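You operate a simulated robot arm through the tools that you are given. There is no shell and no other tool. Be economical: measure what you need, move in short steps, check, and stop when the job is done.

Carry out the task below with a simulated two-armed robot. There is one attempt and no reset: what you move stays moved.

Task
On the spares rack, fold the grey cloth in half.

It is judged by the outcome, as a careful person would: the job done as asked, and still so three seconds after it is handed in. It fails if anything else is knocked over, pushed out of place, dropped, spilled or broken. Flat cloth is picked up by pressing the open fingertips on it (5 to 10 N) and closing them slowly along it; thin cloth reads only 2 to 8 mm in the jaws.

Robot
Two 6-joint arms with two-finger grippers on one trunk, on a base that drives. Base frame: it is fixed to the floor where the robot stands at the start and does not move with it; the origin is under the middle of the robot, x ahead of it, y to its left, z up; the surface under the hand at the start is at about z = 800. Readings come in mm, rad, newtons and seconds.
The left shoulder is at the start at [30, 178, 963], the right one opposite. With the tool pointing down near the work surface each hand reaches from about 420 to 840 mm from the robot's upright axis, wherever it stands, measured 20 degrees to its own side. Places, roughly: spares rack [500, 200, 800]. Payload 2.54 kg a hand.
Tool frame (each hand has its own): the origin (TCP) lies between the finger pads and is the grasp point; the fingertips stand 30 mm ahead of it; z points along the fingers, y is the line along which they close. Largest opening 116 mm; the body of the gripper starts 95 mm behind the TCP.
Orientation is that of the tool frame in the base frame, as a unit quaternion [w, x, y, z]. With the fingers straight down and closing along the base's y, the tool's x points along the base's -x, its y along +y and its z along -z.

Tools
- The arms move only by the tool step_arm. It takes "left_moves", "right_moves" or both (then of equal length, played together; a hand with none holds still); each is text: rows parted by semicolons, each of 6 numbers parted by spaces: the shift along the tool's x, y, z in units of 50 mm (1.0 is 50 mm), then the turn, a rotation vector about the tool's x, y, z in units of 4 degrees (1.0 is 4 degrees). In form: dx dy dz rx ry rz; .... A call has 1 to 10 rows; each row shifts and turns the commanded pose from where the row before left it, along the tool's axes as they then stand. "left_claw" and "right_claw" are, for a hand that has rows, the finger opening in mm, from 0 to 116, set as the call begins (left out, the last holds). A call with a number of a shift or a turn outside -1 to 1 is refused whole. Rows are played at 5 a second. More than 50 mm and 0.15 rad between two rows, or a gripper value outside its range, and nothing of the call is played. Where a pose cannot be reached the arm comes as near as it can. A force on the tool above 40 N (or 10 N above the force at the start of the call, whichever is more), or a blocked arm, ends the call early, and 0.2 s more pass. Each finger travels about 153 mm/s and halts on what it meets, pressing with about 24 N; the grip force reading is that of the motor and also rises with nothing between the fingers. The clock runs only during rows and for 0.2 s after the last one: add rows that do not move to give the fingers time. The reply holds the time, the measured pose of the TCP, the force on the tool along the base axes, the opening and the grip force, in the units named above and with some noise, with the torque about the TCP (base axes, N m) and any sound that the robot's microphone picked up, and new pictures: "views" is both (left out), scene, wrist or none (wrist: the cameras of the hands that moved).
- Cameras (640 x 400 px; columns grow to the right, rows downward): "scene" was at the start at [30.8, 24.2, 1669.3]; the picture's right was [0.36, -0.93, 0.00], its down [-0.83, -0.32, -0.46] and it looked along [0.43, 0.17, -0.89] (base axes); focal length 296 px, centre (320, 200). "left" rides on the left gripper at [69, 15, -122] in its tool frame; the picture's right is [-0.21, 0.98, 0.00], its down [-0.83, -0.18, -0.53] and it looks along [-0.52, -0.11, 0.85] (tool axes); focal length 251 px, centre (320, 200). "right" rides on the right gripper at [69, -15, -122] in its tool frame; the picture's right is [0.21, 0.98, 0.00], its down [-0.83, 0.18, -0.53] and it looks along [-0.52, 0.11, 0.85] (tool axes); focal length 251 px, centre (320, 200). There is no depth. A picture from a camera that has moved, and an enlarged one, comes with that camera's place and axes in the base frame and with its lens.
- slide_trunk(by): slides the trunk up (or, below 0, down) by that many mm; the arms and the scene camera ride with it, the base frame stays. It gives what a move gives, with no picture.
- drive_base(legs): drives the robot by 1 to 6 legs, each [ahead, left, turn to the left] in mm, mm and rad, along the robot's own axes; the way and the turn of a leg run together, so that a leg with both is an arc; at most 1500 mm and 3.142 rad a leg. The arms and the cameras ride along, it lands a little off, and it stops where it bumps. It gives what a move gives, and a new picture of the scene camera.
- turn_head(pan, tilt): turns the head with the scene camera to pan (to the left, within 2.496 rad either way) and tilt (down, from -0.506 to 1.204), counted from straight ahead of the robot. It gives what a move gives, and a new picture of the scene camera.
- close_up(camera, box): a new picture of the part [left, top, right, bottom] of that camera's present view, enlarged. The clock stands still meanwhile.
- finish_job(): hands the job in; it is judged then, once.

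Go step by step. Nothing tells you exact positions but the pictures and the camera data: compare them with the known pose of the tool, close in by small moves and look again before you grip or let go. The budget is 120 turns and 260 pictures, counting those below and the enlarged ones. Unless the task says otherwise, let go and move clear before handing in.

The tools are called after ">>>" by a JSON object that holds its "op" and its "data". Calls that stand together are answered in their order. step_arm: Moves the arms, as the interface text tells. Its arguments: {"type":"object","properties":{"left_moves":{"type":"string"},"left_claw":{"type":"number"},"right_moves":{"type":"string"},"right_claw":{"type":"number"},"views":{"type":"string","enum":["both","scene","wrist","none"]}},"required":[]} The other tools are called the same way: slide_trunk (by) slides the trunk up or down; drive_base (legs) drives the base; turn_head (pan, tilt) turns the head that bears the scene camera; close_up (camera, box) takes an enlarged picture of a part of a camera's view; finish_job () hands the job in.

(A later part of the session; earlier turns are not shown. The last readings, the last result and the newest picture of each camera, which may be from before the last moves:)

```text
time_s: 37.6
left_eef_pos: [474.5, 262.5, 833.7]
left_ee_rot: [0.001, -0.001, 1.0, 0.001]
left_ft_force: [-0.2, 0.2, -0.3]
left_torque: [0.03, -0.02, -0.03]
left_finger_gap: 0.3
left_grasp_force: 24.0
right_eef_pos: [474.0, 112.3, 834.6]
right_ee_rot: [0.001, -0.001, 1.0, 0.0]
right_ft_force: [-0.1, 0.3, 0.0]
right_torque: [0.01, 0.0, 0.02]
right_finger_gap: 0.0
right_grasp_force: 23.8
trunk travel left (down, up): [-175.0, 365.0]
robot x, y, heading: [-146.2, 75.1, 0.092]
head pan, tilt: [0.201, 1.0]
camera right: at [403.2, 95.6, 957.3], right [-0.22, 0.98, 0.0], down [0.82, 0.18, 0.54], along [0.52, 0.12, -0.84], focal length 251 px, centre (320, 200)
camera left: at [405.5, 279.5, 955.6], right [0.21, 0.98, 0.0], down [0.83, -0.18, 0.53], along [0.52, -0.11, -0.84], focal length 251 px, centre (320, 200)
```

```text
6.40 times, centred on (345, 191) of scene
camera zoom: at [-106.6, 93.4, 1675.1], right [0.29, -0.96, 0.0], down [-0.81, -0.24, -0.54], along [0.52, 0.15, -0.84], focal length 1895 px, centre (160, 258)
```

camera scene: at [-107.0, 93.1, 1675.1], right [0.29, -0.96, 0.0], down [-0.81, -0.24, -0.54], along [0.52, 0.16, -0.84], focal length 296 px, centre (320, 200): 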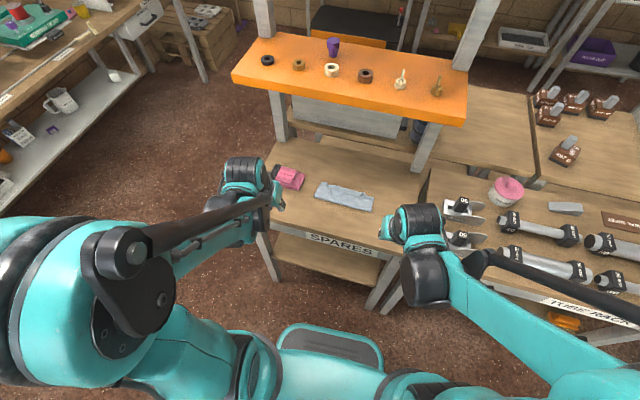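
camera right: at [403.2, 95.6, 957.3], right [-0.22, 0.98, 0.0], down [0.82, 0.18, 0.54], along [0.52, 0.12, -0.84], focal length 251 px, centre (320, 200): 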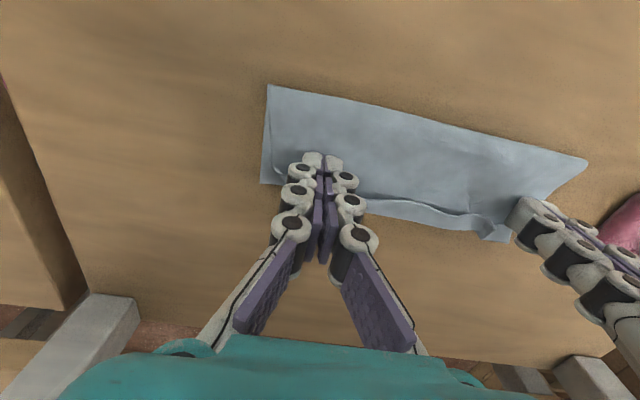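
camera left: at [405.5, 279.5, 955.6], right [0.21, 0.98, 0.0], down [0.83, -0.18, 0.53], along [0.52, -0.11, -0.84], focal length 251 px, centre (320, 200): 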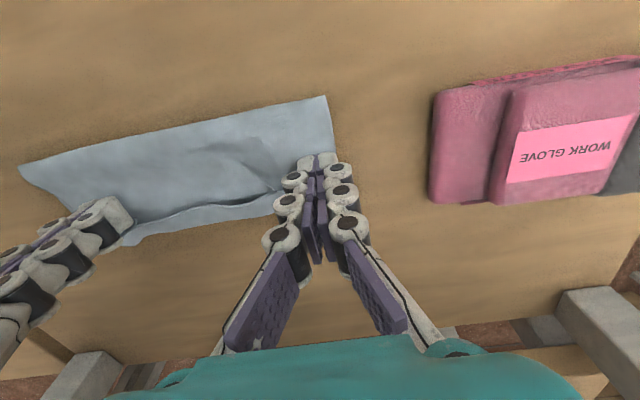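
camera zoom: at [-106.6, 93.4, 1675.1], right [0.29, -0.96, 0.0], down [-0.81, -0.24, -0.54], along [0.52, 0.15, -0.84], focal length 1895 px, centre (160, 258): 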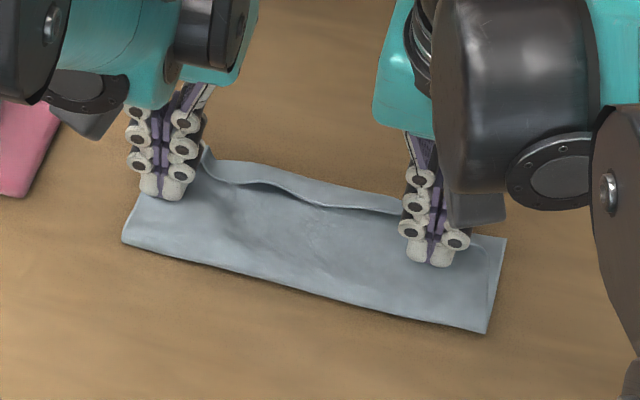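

No disturbance. I'll continue the sweep to the far edge.

>>> {"op": "step_arm", "data": {"right_moves": "-0.1 0 0.04 0 0 0; -0.12 0 0 0 0 0; -0.12 0 0 0 0 0; -0.12 0 0 0 0 0; 0 0 0 0 0 0", "left_moves": "-0.1 0 0.03 0 0 0; -0.12 0 0 0 0 0; -0.12 0 0 0 0 0; -0.12 0 0 0 0 0; 0 0 0 0 0 0", "views": "wrist"}}

>>> {"op": "close_up", "data": {"camera": "scene", "box": [295, 160, 395, 222]}}

```text
time_s: 38.8
left_eef_pos: [497.2, 260.1, 832.6]
left_ee_rot: [0.001, -0.001, 1.0, 0.001]
left_ft_force: [0.7, 0.0, 0.9]
left_torque: [0.03, 0.02, -0.01]
left_finger_gap: 0.0
left_grasp_force: 24.1
right_eef_pos: [497.9, 111.8, 832.4]
right_ee_rot: [0.001, -0.002, 1.0, 0.0]
right_ft_force: [-0.2, 0.1, 0.0]
right_torque: [0.0, 0.0, -0.02]
right_finger_gap: 0.0
right_grasp_force: 23.9
trunk travel left (down, up): [-175.0, 365.0]
robot x, y, heading: [-145.9, 73.1, 0.091]
head pan, tilt: [0.201, 1.0]
camera right: at [427.8, 94.8, 954.7], right [-0.22, 0.98, 0.0], down [0.82, 0.18, 0.54], along [0.52, 0.12, -0.84], focal length 251 px, centre (320, 200)
camera left: at [428.0, 278.7, 955.1], right [0.21, 0.98, 0.0], down [0.83, -0.18, 0.53], along [0.52, -0.11, -0.84], focal length 251 px, centre (320, 200)
```

right: 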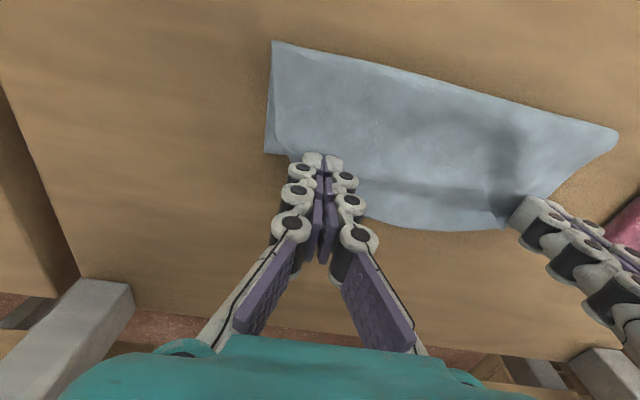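
left: 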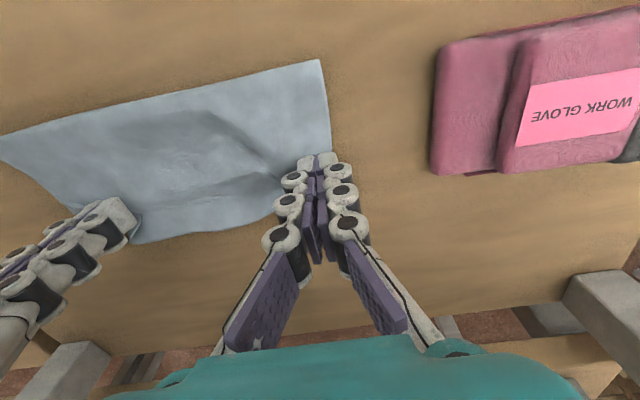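

```text
6.40 times, centred on (345, 191) of scene
camera zoom: at [-106.6, 93.4, 1675.1], right [0.29, -0.96, 0.0], down [-0.81, -0.24, -0.54], along [0.52, 0.15, -0.84], focal length 1895 px, centre (160, 258)
```

zoom: 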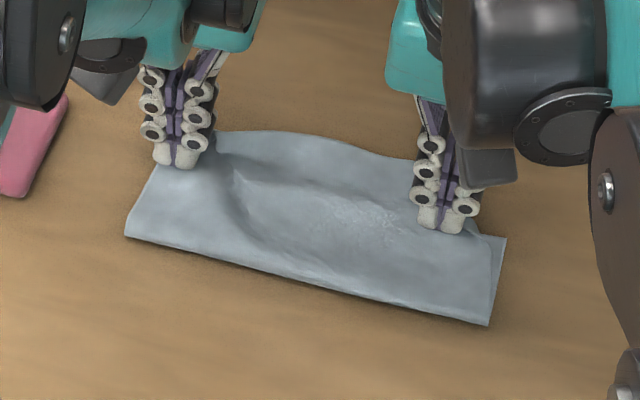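

The sweep flipped the edge out nicely. I'll lift a few millimetres, back straight toward the robot, and only then go up.

>>> {"op": "step_arm", "data": {"right_moves": "0 0 -0.15 0 0 0; 0.1 0 -0.2 0 0 0; 0.5 0 0 0 0 0; 0.8 0 0 0 0 0; 0.4 0 -0.5 0 0 0; 0.3 0 -0.8 0 0 0; 0.5 -0.3 -0.7 0 0 0; 0.8 -0.4 0 0 0 0; 0.8 -0.5 0 0 0 0; 0 0 0 0 0 0", "left_moves": "0 0 -0.15 0 0 0; 0.1 0 -0.2 0 0 0; 0.5 0 0 0 0 0; 0.8 0 0 0 0 0; 0.4 0 -0.5 0 0 0; 0.3 0 -0.8 0 0 0; 0.5 0.3 -0.7 0 0 0; 0.8 0.4 0 0 0 0; 0.8 0.5 0 0 0 0; 0 0 0 0 0 0", "views": "both"}}

>>> {"op": "close_up", "data": {"camera": "scene", "box": [295, 160, 395, 222]}}

```text
time_s: 41.0
left_eef_pos: [288.9, 319.8, 952.0]
left_ee_rot: [0.0, -0.001, 1.0, 0.001]
left_ft_force: [0.3, -1.0, 0.0]
left_torque: [0.01, 0.07, -0.02]
left_finger_gap: 0.0
left_grasp_force: 23.7
right_eef_pos: [288.6, 49.9, 946.7]
right_ee_rot: [0.0, -0.002, 1.0, 0.001]
right_ft_force: [0.6, 0.1, 0.8]
right_torque: [-0.02, 0.05, -0.01]
right_finger_gap: 0.0
right_grasp_force: 23.7
trunk travel left (down, up): [-175.0, 365.0]
robot x, y, heading: [-141.7, 73.4, 0.089]
head pan, tilt: [0.201, 1.0]
camera scene: at [-103.5, 93.7, 1675.0], right [0.29, -0.96, 0.0], down [-0.81, -0.24, -0.54], along [0.52, 0.15, -0.84], focal length 296 px, centre (320, 200)
camera right: at [216.8, 34.6, 1069.8], right [-0.22, 0.98, 0.0], down [0.83, 0.18, 0.53], along [0.52, 0.11, -0.85], focal length 251 px, centre (320, 200)
camera left: at [219.5, 336.6, 1073.3], right [0.21, 0.98, 0.0], down [0.83, -0.18, 0.53], along [0.52, -0.11, -0.85], focal length 251 px, centre (320, 200)
```

scene: 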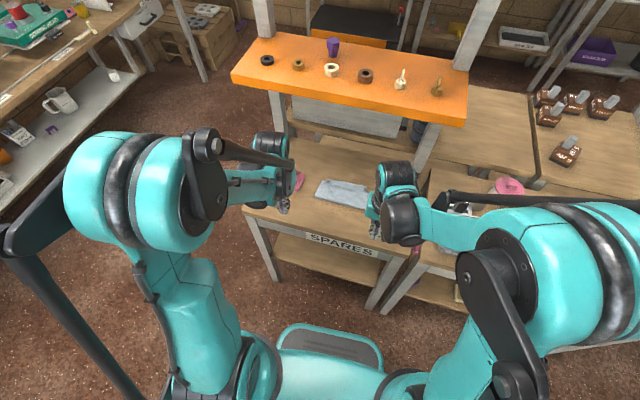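
right: 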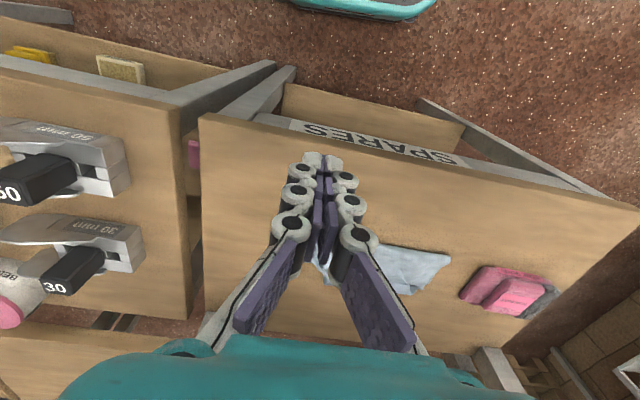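
left: 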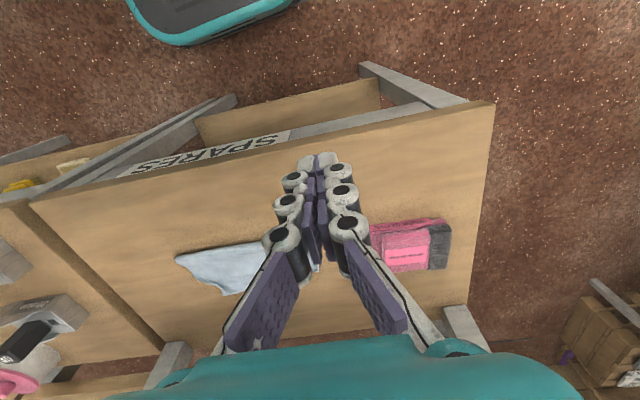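

```text
6.40 times, centred on (345, 191) of scene
camera zoom: at [-103.5, 93.7, 1675.0], right [0.29, -0.96, 0.0], down [-0.81, -0.24, -0.54], along [0.52, 0.15, -0.84], focal length 1895 px, centre (160, 258)
```

zoom: 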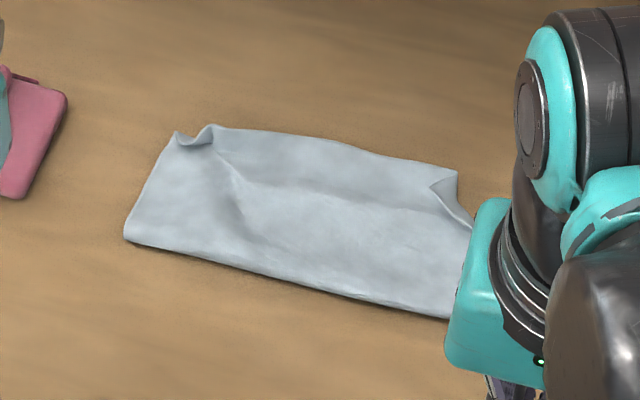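

Much better. I'll move the right hand aside for a clear look at the whole cloth.

>>> {"op": "step_arm", "data": {"right_moves": "0.3 -0.8 -0.3 0 0 0; 0.3 -0.8 -0.3 0 0 0; 0 -0.5 0 0 0 0; 0 0 0 0 0 0", "right_claw": 60, "views": "none"}}

>>> {"op": "close_up", "data": {"camera": "scene", "box": [305, 165, 385, 215]}}

>>> {"op": "close_up", "data": {"camera": "scene", "box": [200, 0, 640, 275]}}

```text
time_s: 42.0
left_eef_pos: [286.5, 318.5, 951.8]
left_ee_rot: [0.001, -0.001, 1.0, 0.0]
left_ft_force: [-0.6, 0.9, 0.4]
left_torque: [-0.01, 0.0, 0.02]
left_finger_gap: 0.0
left_grasp_force: 23.8
right_eef_pos: [257.0, -51.2, 979.1]
right_ee_rot: [0.001, -0.001, 1.0, 0.0]
right_ft_force: [-0.9, 0.2, -0.2]
right_torque: [-0.03, 0.03, 0.0]
right_finger_gap: 60.0
right_grasp_force: 0.1
trunk travel left (down, up): [-175.0, 365.0]
robot x, y, heading: [-139.9, 73.7, 0.087]
head pan, tilt: [0.201, 1.0]
```

```text
8.00 times, centred on (345, 190) of scene
camera zoom: at [-107.0, 93.9, 1675.1], right [0.29, -0.96, 0.0], down [-0.81, -0.24, -0.54], along [0.52, 0.15, -0.84], focal length 2369 px, centre (120, 280)
```

zoom: 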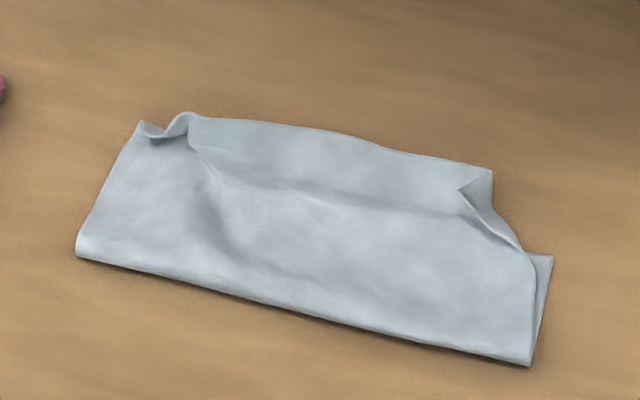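

```text
1.45 times, centred on (420, 138) of scene
camera zoom: at [-107.0, 93.9, 1675.1], right [0.29, -0.96, 0.0], down [-0.81, -0.24, -0.54], along [0.52, 0.15, -0.84], focal length 431 px, centre (174, 291)
```

zoom: 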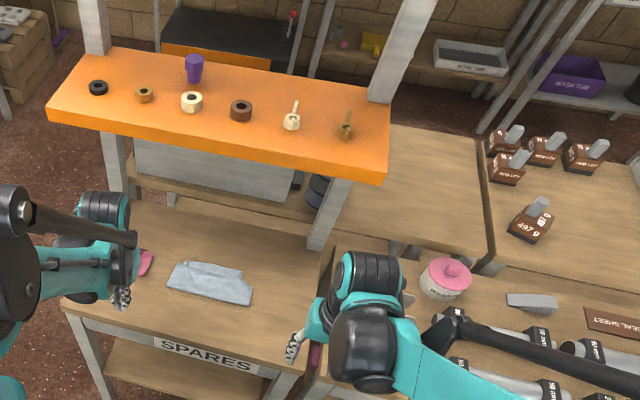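

The flaps flipped out, but the top half now overhangs: crease at x≈443, lower edge ≈505–520, upper edge ≈542. I'll slide the whole folded cloth toward the robot, away from the shelf, and then re-lay the top layer properly.

>>> {"op": "step_arm", "data": {"right_moves": "-0.663 0.503 0 0 0 0; -0.663 0.503 0 0 0 0; -0.663 0.503 0 0 0 0; -0.663 0.503 0 0 0 0; -0.663 0.503 0 0 0 0; -0.663 0.503 0 0 0 0; 0 0 0.9 0 0 0; 0 0 0.9 0 0 0; 0 0 0.9 0 0 0; 0 0 0 0 0 0", "left_moves": "-0.563 -0.263 0 0 0 0; -0.563 -0.263 0 0 0 0; -0.563 -0.263 0 0 0 0; -0.563 -0.263 0 0 0 0; -0.563 -0.263 0 0 0 0; -0.563 -0.263 0 0 0 0; 0 0 0.72 0 0 0; 0 0 0.72 0 0 0; 0 0 0.72 0 0 0; 0 0 0 0 0 0", "left_claw": 36, "right_claw": 36, "views": "wrist"}}

```text
time_s: 44.2
left_eef_pos: [454.8, 243.5, 839.7]
left_ee_rot: [0.001, 0.0, 1.0, 0.001]
left_ft_force: [-0.2, 0.3, -0.5]
left_torque: [-0.02, 0.02, 0.02]
left_finger_gap: 35.6
left_grasp_force: 0.0
right_eef_pos: [455.8, 95.6, 845.0]
right_ee_rot: [0.0, -0.001, 1.0, 0.0]
right_ft_force: [0.4, 1.2, -0.4]
right_torque: [0.0, 0.02, -0.02]
right_finger_gap: 36.0
right_grasp_force: 0.1
trunk travel left (down, up): [-175.0, 365.0]
robot x, y, heading: [-141.7, 77.4, 0.086]
head pan, tilt: [0.201, 1.0]
camera right: at [384.8, 79.4, 968.4], right [-0.22, 0.98, 0.0], down [0.83, 0.18, 0.53], along [0.52, 0.11, -0.85], focal length 251 px, centre (320, 200)
camera left: at [386.2, 259.6, 961.7], right [0.21, 0.98, 0.0], down [0.83, -0.18, 0.53], along [0.52, -0.11, -0.85], focal length 251 px, centre (320, 200)
```

right: 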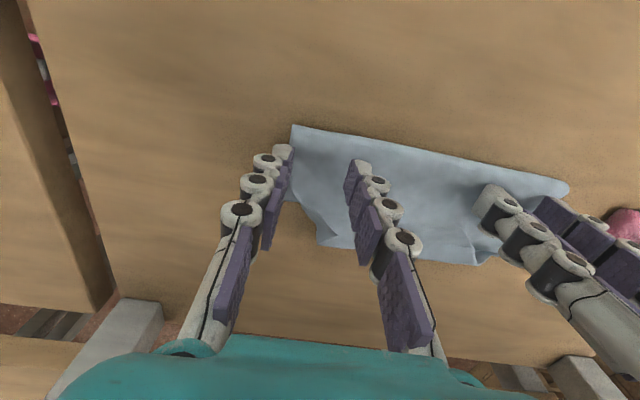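
left: 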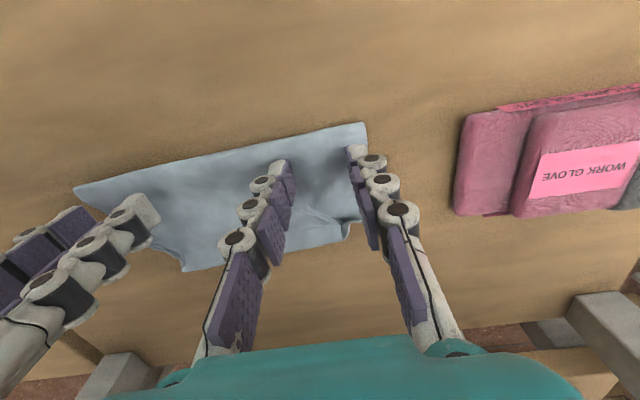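

>>> {"op": "step_arm", "data": {"right_moves": "0 0.2 0.1 0 0 0; 0 0 0.12 0 0 0; 0 0 0.04 0 0 0; 0 0 0 0 0 0", "left_moves": "0 0 0.05 0 0 0; 0 0 0.06 0 0 0; 0 0 0.03 0 0 0; 0 0 0 0 0 0", "views": "none"}}

```text
time_s: 45.2
left_eef_pos: [455.5, 243.4, 833.5]
left_ee_rot: [0.001, 0.0, 1.0, 0.0]
left_ft_force: [0.2, -0.5, 0.3]
left_torque: [0.0, -0.01, 0.02]
left_finger_gap: 36.2
left_grasp_force: 0.1
right_eef_pos: [455.6, 106.6, 832.8]
right_ee_rot: [0.0, -0.001, 1.0, 0.0]
right_ft_force: [0.7, -0.1, -0.4]
right_torque: [0.01, 0.01, -0.01]
right_finger_gap: 36.2
right_grasp_force: 0.1
trunk travel left (down, up): [-175.0, 365.0]
robot x, y, heading: [-142.2, 74.2, 0.091]
head pan, tilt: [0.201, 1.0]
```

>>> {"op": "step_arm", "data": {"right_moves": "0 0 0.03 0 0 0; 0 0 0 0 0 0", "left_moves": "0 0 0.03 0 0 0; 0 0 0 0 0 0", "views": "none"}}

```text
time_s: 45.8
left_eef_pos: [454.7, 243.5, 833.6]
left_ee_rot: [0.002, -0.001, 1.0, 0.001]
left_ft_force: [0.8, 0.3, 0.7]
left_torque: [-0.01, 0.02, 0.02]
left_finger_gap: 36.1
left_grasp_force: 0.0
right_eef_pos: [456.4, 106.6, 831.9]
right_ee_rot: [0.001, 0.0, 1.0, 0.0]
right_ft_force: [1.7, -1.7, 8.2]
right_torque: [-0.18, -0.04, 0.04]
right_finger_gap: 36.3
right_grasp_force: 0.4
trunk travel left (down, up): [-175.0, 365.0]
robot x, y, heading: [-143.2, 76.3, 0.092]
head pan, tilt: [0.201, 1.0]
```

>>> {"op": "step_arm", "data": {"left_moves": "0 0 0.03 0 0 0; 0 0 0 0 0 0", "views": "none"}}

```text
time_s: 46.4
left_eef_pos: [454.4, 243.3, 832.3]
left_ee_rot: [0.001, -0.001, 1.0, 0.001]
left_ft_force: [0.8, -0.3, 2.4]
left_torque: [0.0, 0.01, 0.02]
left_finger_gap: 36.3
left_grasp_force: 0.1
right_eef_pos: [455.9, 108.1, 832.0]
right_ee_rot: [0.001, -0.001, 1.0, 0.001]
right_ft_force: [1.6, -1.2, 8.5]
right_torque: [-0.23, -0.05, 0.03]
right_finger_gap: 36.4
right_grasp_force: 0.3
trunk travel left (down, up): [-175.0, 365.0]
robot x, y, heading: [-144.2, 78.0, 0.085]
head pan, tilt: [0.201, 1.0]
```

Both hands are pressing lightly. I'll drag 20 mm toward the robot as a test.

>>> {"op": "step_arm", "data": {"left_moves": "0 0 0.01 0 0 0; 0.1 0 0 0 0 0; 0.1 0 0 0 0 0; 0.1 0 0 0 0 0; 0.1 0 0 0 0 0; 0 0 0 0 0 0", "right_moves": "0 0 0 0 0 0; 0.1 0 0 0 0 0; 0.1 0 0 0 0 0; 0.1 0 0 0 0 0; 0.1 0 0 0 0 0; 0 0 0 0 0 0", "views": "wrist"}}

>>> {"op": "close_up", "data": {"camera": "scene", "box": [295, 160, 395, 222]}}

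```text
time_s: 47.8
left_eef_pos: [435.7, 242.9, 832.5]
left_ee_rot: [0.001, -0.001, 1.0, 0.0]
left_ft_force: [2.3, 0.1, 5.7]
left_torque: [0.14, -0.03, -0.03]
left_finger_gap: 36.2
left_grasp_force: 0.1
right_eef_pos: [435.1, 107.0, 831.8]
right_ee_rot: [0.001, -0.002, 1.0, -0.001]
right_ft_force: [3.2, -0.6, 11.0]
right_torque: [-0.11, -0.11, 0.07]
right_finger_gap: 36.6
right_grasp_force: 0.8
trunk travel left (down, up): [-175.0, 365.0]
robot x, y, heading: [-146.2, 77.4, 0.088]
head pan, tilt: [0.201, 1.0]
camera right: at [364.7, 90.7, 954.1], right [-0.22, 0.98, 0.0], down [0.82, 0.18, 0.54], along [0.52, 0.12, -0.84], focal length 251 px, centre (320, 200)
camera left: at [366.4, 259.3, 953.4], right [0.21, 0.98, 0.0], down [0.82, -0.18, 0.54], along [0.52, -0.11, -0.84], focal length 251 px, centre (320, 200)
```

right: 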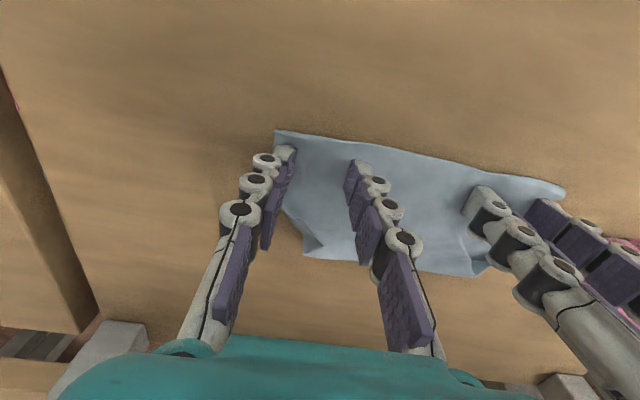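
left: 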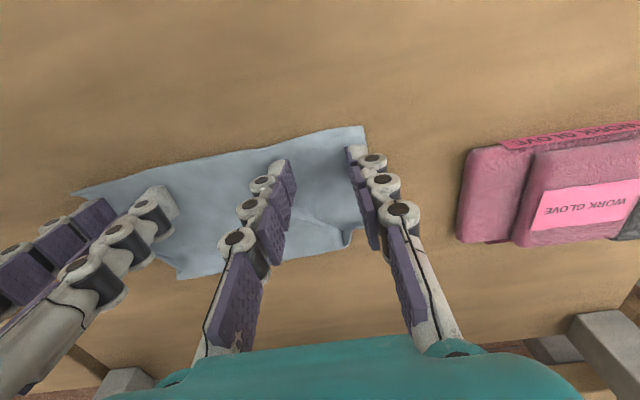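

```text
6.40 times, centred on (345, 191) of scene
camera zoom: at [-107.6, 93.1, 1675.2], right [0.29, -0.96, 0.0], down [-0.81, -0.24, -0.54], along [0.52, 0.16, -0.84], focal length 1895 px, centre (160, 258)
```

zoom: 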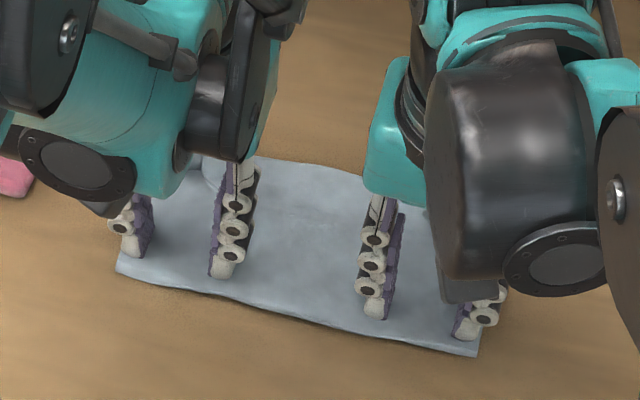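

The cloth follows the fingers. I'll continue dragging another 60 mm.

>>> {"op": "step_arm", "data": {"left_moves": "0.15 0 0.002 0 0 0; 0.15 0 0 0 0 0; 0.15 0 0 0 0 0; 0.15 0 0 0 0 0; 0.15 0 0 0 0 0; 0.15 0 0 0 0 0; 0.15 0 0 0 0 0; 0.15 0 0 0 0 0; 0 0 0 0 0 0", "right_moves": "0.15 0 -0.003 0 0 0; 0.15 0 0 0 0 0; 0.15 0 0 0 0 0; 0.15 0 0 0 0 0; 0.15 0 0 0 0 0; 0.15 0 0 0 0 0; 0.15 0 0 0 0 0; 0.15 0 0 0 0 0; 0 0 0 0 0 0", "views": "wrist"}}

>>> {"op": "close_up", "data": {"camera": "scene", "box": [295, 165, 395, 227]}}

```text
time_s: 49.8
left_eef_pos: [374.6, 244.1, 833.1]
left_ee_rot: [0.001, -0.001, 1.0, 0.001]
left_ft_force: [0.1, -1.1, 1.1]
left_torque: [0.02, 0.01, -0.02]
left_finger_gap: 35.8
left_grasp_force: 0.1
right_eef_pos: [374.1, 107.2, 830.7]
right_ee_rot: [0.001, -0.001, 1.0, -0.001]
right_ft_force: [1.6, -0.2, 7.3]
right_torque: [0.04, -0.03, -0.04]
right_finger_gap: 35.7
right_grasp_force: 0.0
trunk travel left (down, up): [-175.0, 365.0]
robot x, y, heading: [-143.0, 75.6, 0.093]
head pan, tilt: [0.201, 1.0]
camera right: at [303.9, 88.9, 953.8], right [-0.22, 0.98, 0.0], down [0.82, 0.18, 0.54], along [0.52, 0.12, -0.84], focal length 251 px, centre (320, 200)
camera left: at [306.3, 260.5, 954.1], right [0.21, 0.98, 0.0], down [0.82, -0.18, 0.54], along [0.52, -0.11, -0.84], focal length 251 px, centre (320, 200)
```

right: 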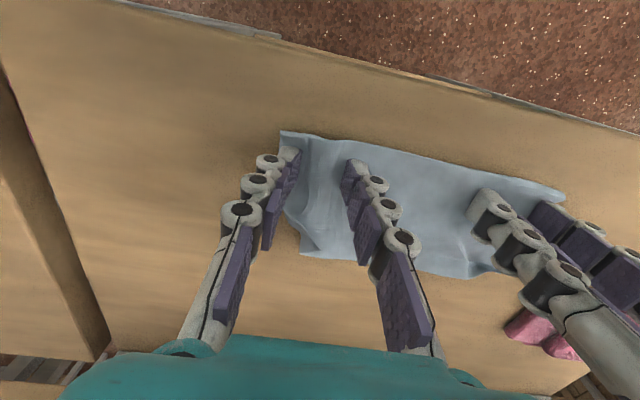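
left: 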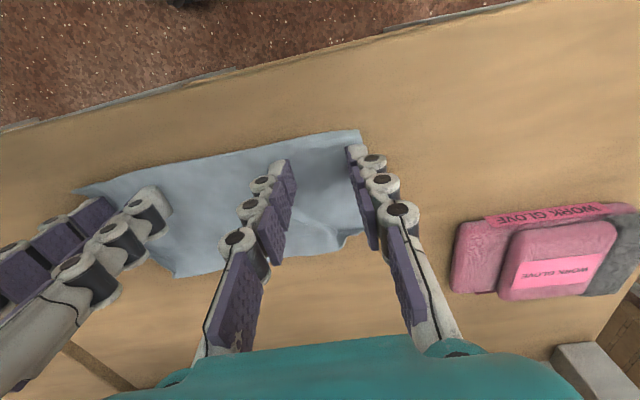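

```text
6.40 times, centred on (345, 196) of scene
camera zoom: at [-107.7, 93.3, 1675.2], right [0.29, -0.96, 0.0], down [-0.81, -0.24, -0.54], along [0.52, 0.15, -0.84], focal length 1895 px, centre (160, 226)
```

zoom: 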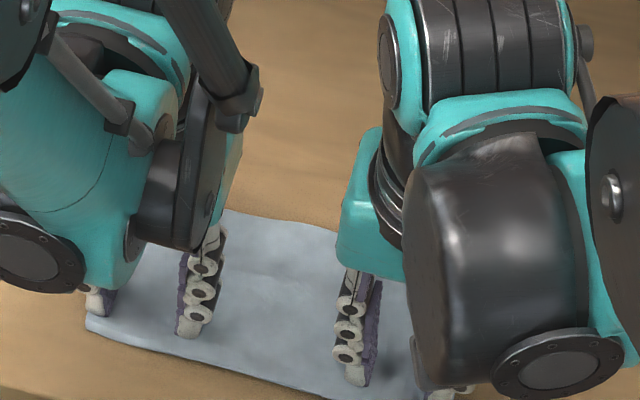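

The cloth slid neatly toward the robot. I'll lift the hands straight up, since they're now far from the shelf, and look.

>>> {"op": "step_arm", "data": {"left_moves": "0 0 -0.3 0 0 0; 0 0 -0.7 0 0 0; 0 0.8 -0.3 0 0 0; 0 0.8 0 0 0 0; 0 0 0 0 0 0", "right_moves": "0 0 -0.3 0 0 0; 0 0 -0.7 0 0 0; 0 -0.8 -0.3 0 0 0; 0 -0.8 0 0 0 0; 0 0 0 0 0 0", "views": "wrist"}}

>>> {"op": "close_up", "data": {"camera": "scene", "box": [295, 175, 395, 237]}}

```text
time_s: 51.0
left_eef_pos: [376.0, 325.8, 900.7]
left_ee_rot: [0.001, -0.001, 1.0, 0.001]
left_ft_force: [0.8, 0.7, 0.7]
left_torque: [0.0, 0.02, 0.02]
left_finger_gap: 36.1
left_grasp_force: 0.1
right_eef_pos: [374.6, 27.0, 894.3]
right_ee_rot: [0.001, -0.001, 1.0, 0.0]
right_ft_force: [-0.2, 0.9, 0.1]
right_torque: [-0.02, 0.03, 0.01]
right_finger_gap: 36.0
right_grasp_force: 0.0
trunk travel left (down, up): [-175.0, 365.0]
robot x, y, heading: [-144.0, 77.9, 0.089]
head pan, tilt: [0.201, 1.0]
camera right: at [304.2, 10.9, 1017.3], right [-0.22, 0.98, 0.0], down [0.82, 0.18, 0.54], along [0.52, 0.12, -0.84], focal length 251 px, centre (320, 200)
camera left: at [307.5, 341.2, 1021.4], right [0.21, 0.98, 0.0], down [0.83, -0.18, 0.53], along [0.52, -0.11, -0.84], focal length 251 px, centre (320, 200)
```

right: 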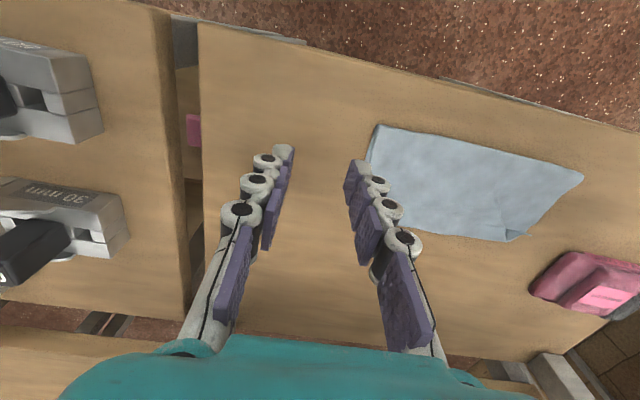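
left: 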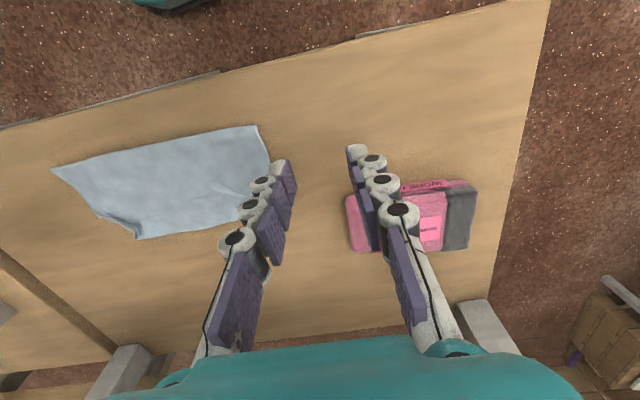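

```text
6.40 times, centred on (345, 206) of scene
camera zoom: at [-106.4, 93.4, 1675.1], right [0.29, -0.96, 0.0], down [-0.81, -0.24, -0.54], along [0.52, 0.15, -0.84], focal length 1895 px, centre (160, 162)
```

zoom: 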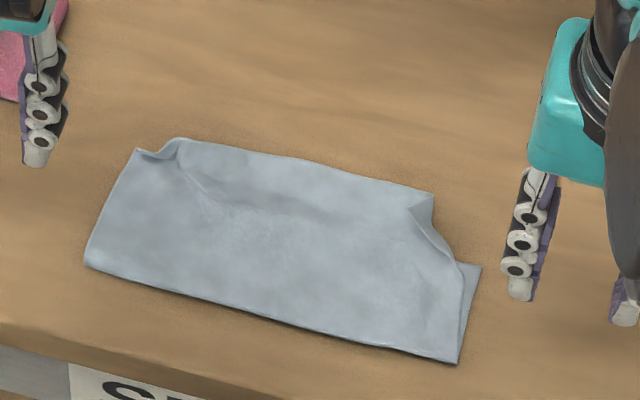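

The top edge overhangs about 38 mm on the right (x≈459 against 421) and only about 13 mm on the left. I'll use the right hand alone to pinch the single-layer overhang near the right corner, lift it, untuck the corner and re-lay it farther back.

>>> {"op": "step_arm", "data": {"right_moves": "-0.5 0.6 0 0 0 0; -0.5 0.6 0 0 0 0; -0.54 0.62 0 0 0 0; 0 0 0.5 0 0 0; 0 0 0.5 0 0 0; 0 0 0 0 0 0", "right_claw": 30, "views": "wrist"}}

>>> {"op": "close_up", "data": {"camera": "right", "box": [220, 80, 460, 230]}}

```text
time_s: 52.4
left_eef_pos: [376.0, 324.4, 900.0]
left_ee_rot: [0.001, -0.001, 1.0, 0.001]
left_ft_force: [0.1, 0.1, 0.5]
left_torque: [0.04, 0.0, 0.02]
left_finger_gap: 36.1
left_grasp_force: 0.1
right_eef_pos: [451.8, 118.1, 846.6]
right_ee_rot: [0.002, 0.0, 1.0, 0.0]
right_ft_force: [-0.4, -0.4, 0.0]
right_torque: [-0.01, -0.02, 0.01]
right_finger_gap: 30.1
right_grasp_force: 0.2
trunk travel left (down, up): [-175.0, 365.0]
robot x, y, heading: [-143.5, 76.3, 0.093]
head pan, tilt: [0.201, 1.0]
camera right: at [381.6, 101.8, 968.5], right [-0.22, 0.98, 0.0], down [0.82, 0.18, 0.54], along [0.52, 0.12, -0.84], focal length 251 px, centre (320, 200)
```

right: 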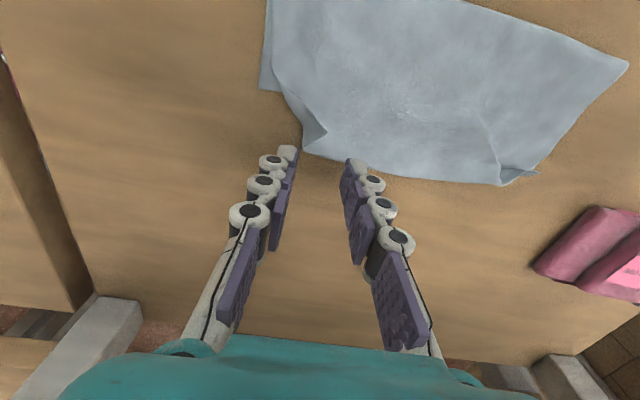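

```text
2.67 times, centred on (340, 155) of right
camera zoom: at [381.6, 101.8, 968.5], right [-0.22, 0.98, 0.0], down [0.82, 0.18, 0.54], along [0.52, 0.12, -0.84], focal length 670 px, centre (267, 320)
```

zoom: 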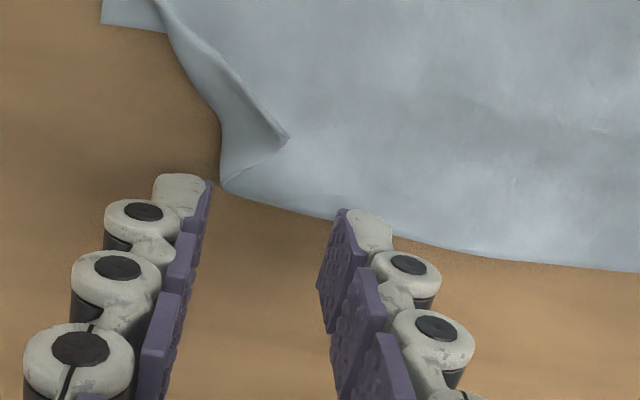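

The edge here is at x≈448 with the corner flap folded on top. I'll shift to the clean single-layer stretch at y≈136 and lower.

>>> {"op": "step_arm", "data": {"right_moves": "0.2 0.36 0 0 0 0; 0 0 0.15 0 0 0; 0 0 0.12 0 0 0; 0 0 0 0 0 0", "right_claw": 28, "views": "wrist"}}

```text
time_s: 53.4
left_eef_pos: [376.6, 324.5, 900.9]
left_ee_rot: [0.001, -0.001, 1.0, 0.0]
left_ft_force: [-0.4, 1.5, 0.0]
left_torque: [0.04, -0.01, -0.03]
left_finger_gap: 36.1
left_grasp_force: 0.0
right_eef_pos: [443.2, 135.3, 832.1]
right_ee_rot: [0.001, 0.0, 1.0, 0.0]
right_ft_force: [-0.1, 0.5, 1.2]
right_torque: [0.0, 0.04, -0.02]
right_finger_gap: 27.7
right_grasp_force: 0.0
trunk travel left (down, up): [-175.0, 365.0]
robot x, y, heading: [-143.0, 73.9, 0.093]
head pan, tilt: [0.201, 1.0]
camera right: at [372.6, 119.6, 954.5], right [-0.22, 0.98, 0.0], down [0.82, 0.18, 0.54], along [0.52, 0.12, -0.84], focal length 251 px, centre (320, 200)
```

right: 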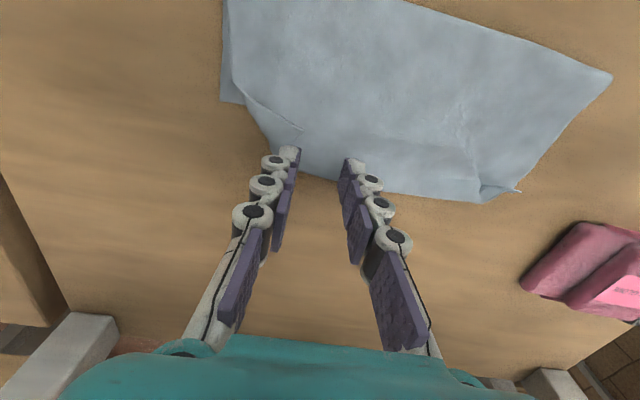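

>>> {"op": "step_arm", "data": {"right_moves": "0 0 0.03 0 0 0; 0 0 0 0 0 0", "views": "none"}}

```text
time_s: 54.0
left_eef_pos: [375.1, 323.3, 900.4]
left_ee_rot: [0.001, 0.0, 1.0, 0.001]
left_ft_force: [-0.3, -0.5, -1.0]
left_torque: [-0.02, -0.02, 0.0]
left_finger_gap: 36.0
left_grasp_force: 0.0
right_eef_pos: [442.5, 135.7, 830.3]
right_ee_rot: [0.001, -0.001, 1.0, 0.0]
right_ft_force: [3.2, -0.1, 10.8]
right_torque: [-0.17, 0.0, 0.02]
right_finger_gap: 28.0
right_grasp_force: 0.1
trunk travel left (down, up): [-175.0, 365.0]
robot x, y, heading: [-145.7, 73.5, 0.091]
head pan, tilt: [0.201, 1.0]
```

Pressing at about 11 N. I'll close slowly while feeding down slightly, as before.

>>> {"op": "step_arm", "data": {"right_moves": "0 0 0.004 0 0 0; 0 0 0 0 0 0", "right_claw": 23, "views": "none"}}

>>> {"op": "step_arm", "data": {"right_moves": "0 0 0.008 0 0 0; 0 0 0 0 0 0", "right_claw": 18, "views": "none"}}

>>> {"op": "step_arm", "data": {"right_moves": "0 0 0.008 0 0 0; 0 0 0 0 0 0", "right_claw": 13, "views": "wrist"}}

```text
time_s: 54.6
left_eef_pos: [376.2, 324.3, 899.6]
left_ee_rot: [0.001, -0.001, 1.0, 0.001]
left_ft_force: [0.6, -0.3, 0.3]
left_torque: [-0.02, 0.02, -0.03]
left_finger_gap: 36.2
left_grasp_force: 0.1
right_eef_pos: [442.8, 135.7, 831.7]
right_ee_rot: [0.0, -0.001, 1.0, 0.001]
right_ft_force: [-0.6, -1.1, 8.7]
right_torque: [-0.05, 0.01, 0.03]
right_finger_gap: 22.4
right_grasp_force: 0.1
trunk travel left (down, up): [-175.0, 365.0]
robot x, y, heading: [-144.4, 72.1, 0.093]
head pan, tilt: [0.201, 1.0]
```

```text
time_s: 55.2
left_eef_pos: [376.6, 324.4, 899.2]
left_ee_rot: [0.001, -0.001, 1.0, 0.001]
left_ft_force: [0.1, 0.1, -0.5]
left_torque: [-0.02, -0.02, -0.01]
left_finger_gap: 36.1
left_grasp_force: 0.2
right_eef_pos: [443.4, 136.0, 831.0]
right_ee_rot: [0.001, -0.001, 1.0, 0.0]
right_ft_force: [-0.1, -0.1, 2.8]
right_torque: [-0.03, -0.05, 0.02]
right_finger_gap: 17.1
right_grasp_force: 0.1
trunk travel left (down, up): [-175.0, 365.0]
robot x, y, heading: [-144.6, 72.2, 0.091]
head pan, tilt: [0.201, 1.0]
```

```text
time_s: 55.8
left_eef_pos: [377.0, 324.7, 901.0]
left_ee_rot: [0.0, -0.001, 1.0, 0.0]
left_ft_force: [-0.2, 0.6, -0.3]
left_torque: [0.0, -0.01, 0.03]
left_finger_gap: 35.9
left_grasp_force: 0.0
right_eef_pos: [443.5, 136.3, 829.8]
right_ee_rot: [0.002, -0.001, 1.0, 0.0]
right_ft_force: [-0.5, 0.0, 2.7]
right_torque: [-0.02, -0.02, 0.01]
right_finger_gap: 12.2
right_grasp_force: 0.0
trunk travel left (down, up): [-175.0, 365.0]
robot x, y, heading: [-144.3, 77.6, 0.092]
head pan, tilt: [0.201, 1.0]
camera right: at [372.6, 119.1, 953.0], right [-0.22, 0.98, 0.0], down [0.82, 0.18, 0.54], along [0.52, 0.12, -0.84], focal length 251 px, centre (320, 200)
```

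right: 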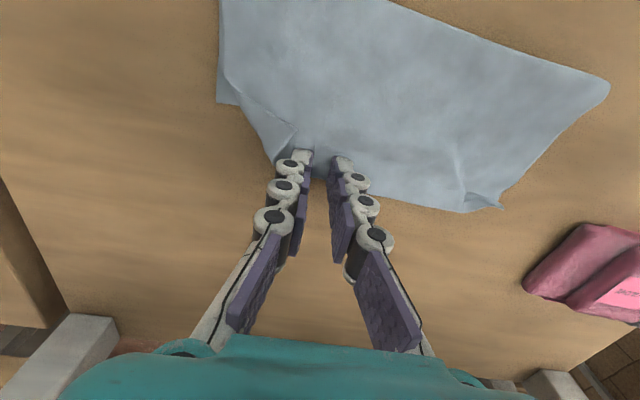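

>>> {"op": "step_arm", "data": {"right_moves": "0 0 0.012 0 0 0; 0 0 0 0 0 0", "right_claw": 7, "views": "none"}}

>>> {"op": "step_arm", "data": {"right_moves": "0 0 0.004 0 0 0; 0 0 0 0 0 0; 0 0 0 0 0 0", "right_claw": 0, "views": "none"}}

>>> {"op": "step_arm", "data": {"right_moves": "0 0 -0.2 0 0 0; 0 0 -0.3 0 0 0; 0 0 0 0 0 0", "views": "wrist"}}

>>> {"op": "close_up", "data": {"camera": "scene", "box": [295, 175, 395, 237]}}

```text
time_s: 56.4
left_eef_pos: [376.6, 326.1, 900.0]
left_ee_rot: [0.001, -0.001, 1.0, 0.001]
left_ft_force: [-0.4, -0.3, 0.5]
left_torque: [-0.02, -0.01, 0.03]
left_finger_gap: 36.0
left_grasp_force: 0.0
right_eef_pos: [443.2, 135.7, 829.3]
right_ee_rot: [0.0, -0.001, 1.0, 0.001]
right_ft_force: [1.9, 1.5, 6.8]
right_torque: [-0.01, -0.07, 0.02]
right_finger_gap: 5.8
right_grasp_force: 0.1
trunk travel left (down, up): [-175.0, 365.0]
robot x, y, heading: [-143.5, 76.2, 0.091]
head pan, tilt: [0.201, 1.0]
```

```text
time_s: 57.2
left_eef_pos: [377.1, 324.5, 901.2]
left_ee_rot: [0.001, -0.001, 1.0, 0.001]
left_ft_force: [0.6, 0.1, 0.1]
left_torque: [0.01, 0.03, -0.02]
left_finger_gap: 36.0
left_grasp_force: 0.1
right_eef_pos: [442.7, 136.1, 829.0]
right_ee_rot: [0.001, -0.001, 1.0, 0.0]
right_ft_force: [-1.2, -2.0, 21.3]
right_torque: [-0.05, 0.05, -0.02]
right_finger_gap: 0.9
right_grasp_force: 23.4
trunk travel left (down, up): [-175.0, 365.0]
robot x, y, heading: [-147.2, 74.2, 0.091]
head pan, tilt: [0.201, 1.0]
```

```text
time_s: 58.0
left_eef_pos: [376.6, 324.5, 898.9]
left_ee_rot: [0.0, -0.001, 1.0, 0.001]
left_ft_force: [0.2, -0.5, -0.2]
left_torque: [-0.01, 0.02, -0.08]
left_finger_gap: 35.8
left_grasp_force: 0.0
right_eef_pos: [442.7, 134.0, 853.6]
right_ee_rot: [0.001, -0.001, 1.0, 0.0]
right_ft_force: [0.0, -0.5, 2.7]
right_torque: [0.01, -0.02, 0.0]
right_finger_gap: 1.3
right_grasp_force: 24.1
trunk travel left (down, up): [-175.0, 365.0]
robot x, y, heading: [-142.0, 73.1, 0.09]
head pan, tilt: [0.201, 1.0]
camera right: at [371.4, 118.4, 976.5], right [-0.22, 0.98, 0.0], down [0.82, 0.18, 0.54], along [0.52, 0.12, -0.84], focal length 251 px, centre (320, 200)
```

right: 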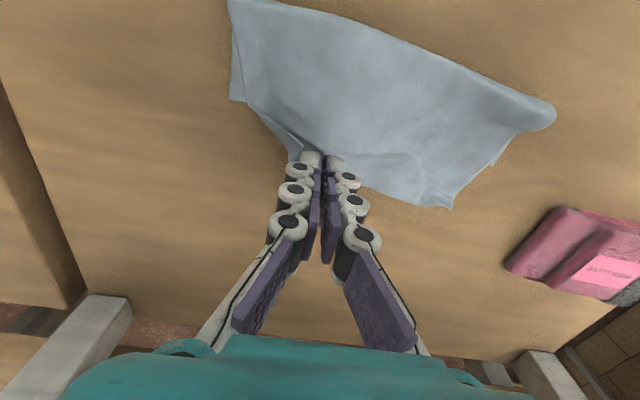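

```text
6.40 times, centred on (345, 206) of scene
camera zoom: at [-106.3, 93.5, 1675.1], right [0.29, -0.96, 0.0], down [-0.81, -0.24, -0.54], along [0.52, 0.15, -0.84], focal length 1895 px, centre (160, 162)
```

zoom: 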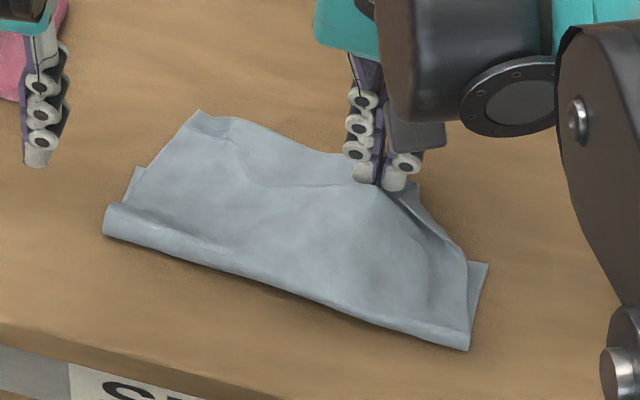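

The upper layer is held and the flaps are unfolding. I'll bring the top back over the crease so the lower layer lengthens, then lay it down again at the right place.

>>> {"op": "step_arm", "data": {"right_moves": "0.3 0 -0.3 0 0 0; 0.3 0 -0.2 0 0 0; 0.35 0 -0.1 0 0 0; 0.35 0 -0.05 0 0 0; 0.3 0 0 0 0 0; 0.3 0 0 0 0 0; 0 0 0 0 0 0", "views": "wrist"}}

>>> {"op": "close_up", "data": {"camera": "scene", "box": [275, 165, 395, 240]}}

>>> {"op": "close_up", "data": {"camera": "left", "box": [0, 80, 320, 280]}}

```text
time_s: 59.6
left_eef_pos: [376.3, 325.2, 898.8]
left_ee_rot: [0.002, -0.001, 1.0, 0.0]
left_ft_force: [0.2, -0.5, 0.1]
left_torque: [-0.02, 0.01, 0.04]
left_finger_gap: 36.2
left_grasp_force: 0.1
right_eef_pos: [348.0, 134.7, 886.0]
right_ee_rot: [0.001, -0.001, 1.0, 0.0]
right_ft_force: [0.5, -1.9, 1.3]
right_torque: [-0.01, 0.06, 0.01]
right_finger_gap: 2.3
right_grasp_force: 28.2
trunk travel left (down, up): [-175.0, 365.0]
robot x, y, heading: [-143.8, 72.9, 0.092]
head pan, tilt: [0.201, 1.0]
camera right: at [277.9, 118.4, 1008.3], right [-0.22, 0.98, 0.0], down [0.82, 0.18, 0.53], along [0.52, 0.12, -0.84], focal length 251 px, centre (320, 200)
```

right: 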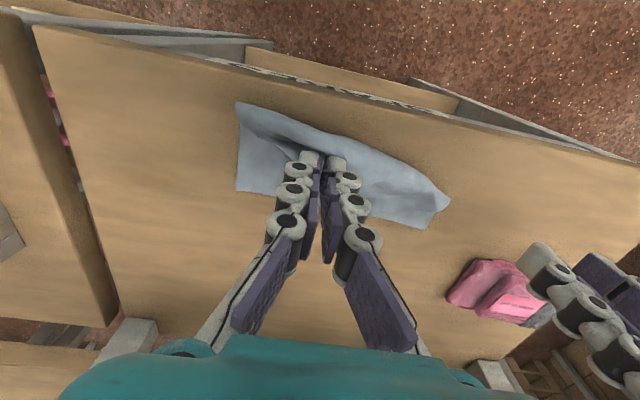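

```text
5.33 times, centred on (335, 202) of scene
camera zoom: at [-106.1, 93.5, 1675.1], right [0.29, -0.96, 0.0], down [-0.81, -0.24, -0.54], along [0.52, 0.15, -0.84], focal length 1579 px, centre (240, 187)
```

zoom: 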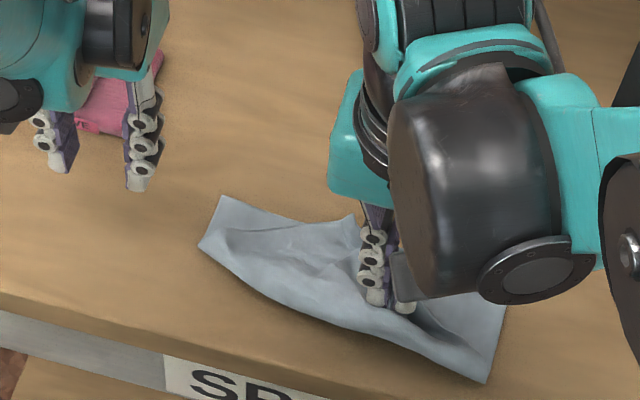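

```text
2.00 times, centred on (160, 180) of left
camera zoom: at [307.7, 341.0, 1021.2], right [0.21, 0.98, 0.0], down [0.83, -0.18, 0.53], along [0.52, -0.11, -0.85], focal length 503 px, centre (640, 240)
```

zoom: 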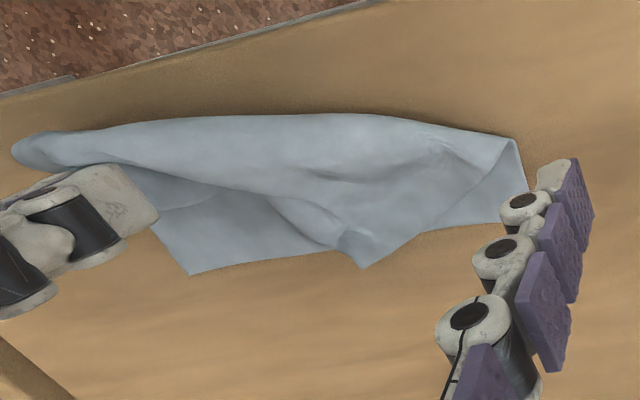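

I'll now lay it back along a low arc to the target.

>>> {"op": "step_arm", "data": {"right_moves": "-0.22 0 0.06 0 0 0; -0.22 0 0.06 0 0 0; -0.25 0 0.15 0 0 0; -0.25 0 0.15 0 0 0; -0.2 0 0.2 0 0 0; -0.2 0 0.2 0 0 0; -0.08 0 0.12 0 0 0; 0 0 0 0 0 0", "views": "wrist"}}

>>> {"op": "close_up", "data": {"camera": "scene", "box": [275, 165, 395, 240]}}

>>> {"op": "close_up", "data": {"camera": "left", "box": [0, 80, 320, 280]}}

```text
time_s: 61.4
left_eef_pos: [377.7, 324.5, 899.9]
left_ee_rot: [0.001, 0.0, 1.0, 0.001]
left_ft_force: [-0.2, 0.1, 0.9]
left_torque: [0.0, -0.03, -0.03]
left_finger_gap: 36.2
left_grasp_force: 0.1
right_eef_pos: [418.2, 135.3, 840.2]
right_ee_rot: [0.0, -0.001, 1.0, 0.0]
right_ft_force: [-1.1, -0.6, -0.1]
right_torque: [0.01, 0.0, 0.01]
right_finger_gap: 3.3
right_grasp_force: 22.6
trunk travel left (down, up): [-175.0, 365.0]
robot x, y, heading: [-143.2, 74.9, 0.088]
head pan, tilt: [0.201, 1.0]
camera right: at [347.6, 119.2, 962.0], right [-0.22, 0.98, 0.0], down [0.82, 0.18, 0.54], along [0.52, 0.11, -0.84], focal length 251 px, centre (320, 200)
```

right: 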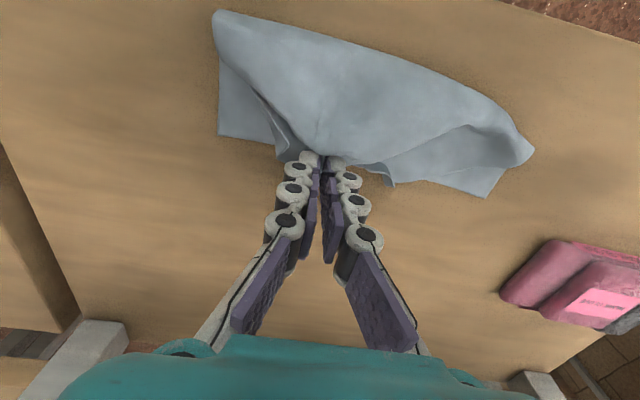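

```text
5.33 times, centred on (335, 202) of scene
camera zoom: at [-106.5, 93.4, 1675.1], right [0.29, -0.96, 0.0], down [-0.81, -0.24, -0.54], along [0.52, 0.15, -0.84], focal length 1579 px, centre (240, 187)
```

zoom: 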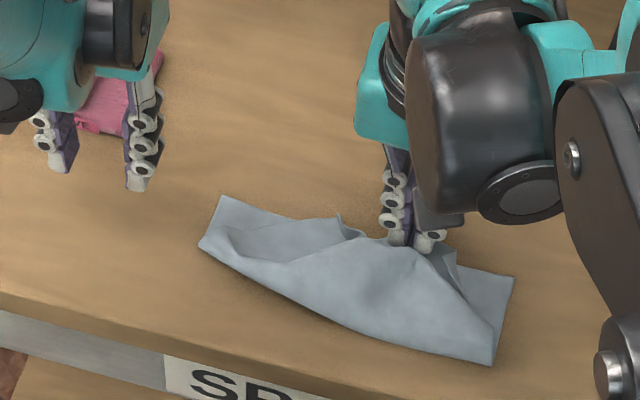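

```text
2.00 times, centred on (160, 180) of left
camera zoom: at [307.4, 340.9, 1021.4], right [0.21, 0.98, 0.0], down [0.83, -0.18, 0.53], along [0.52, -0.11, -0.84], focal length 503 px, centre (640, 240)
```

zoom: 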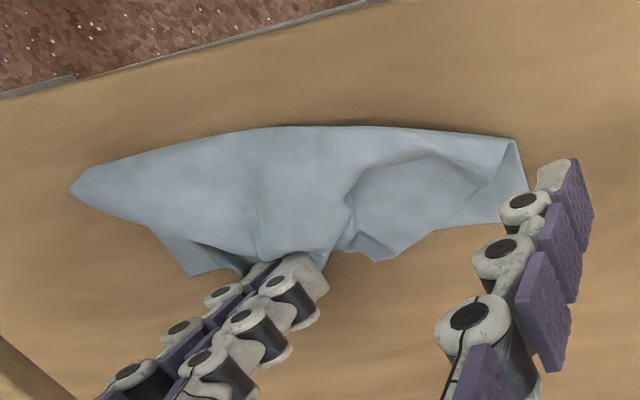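

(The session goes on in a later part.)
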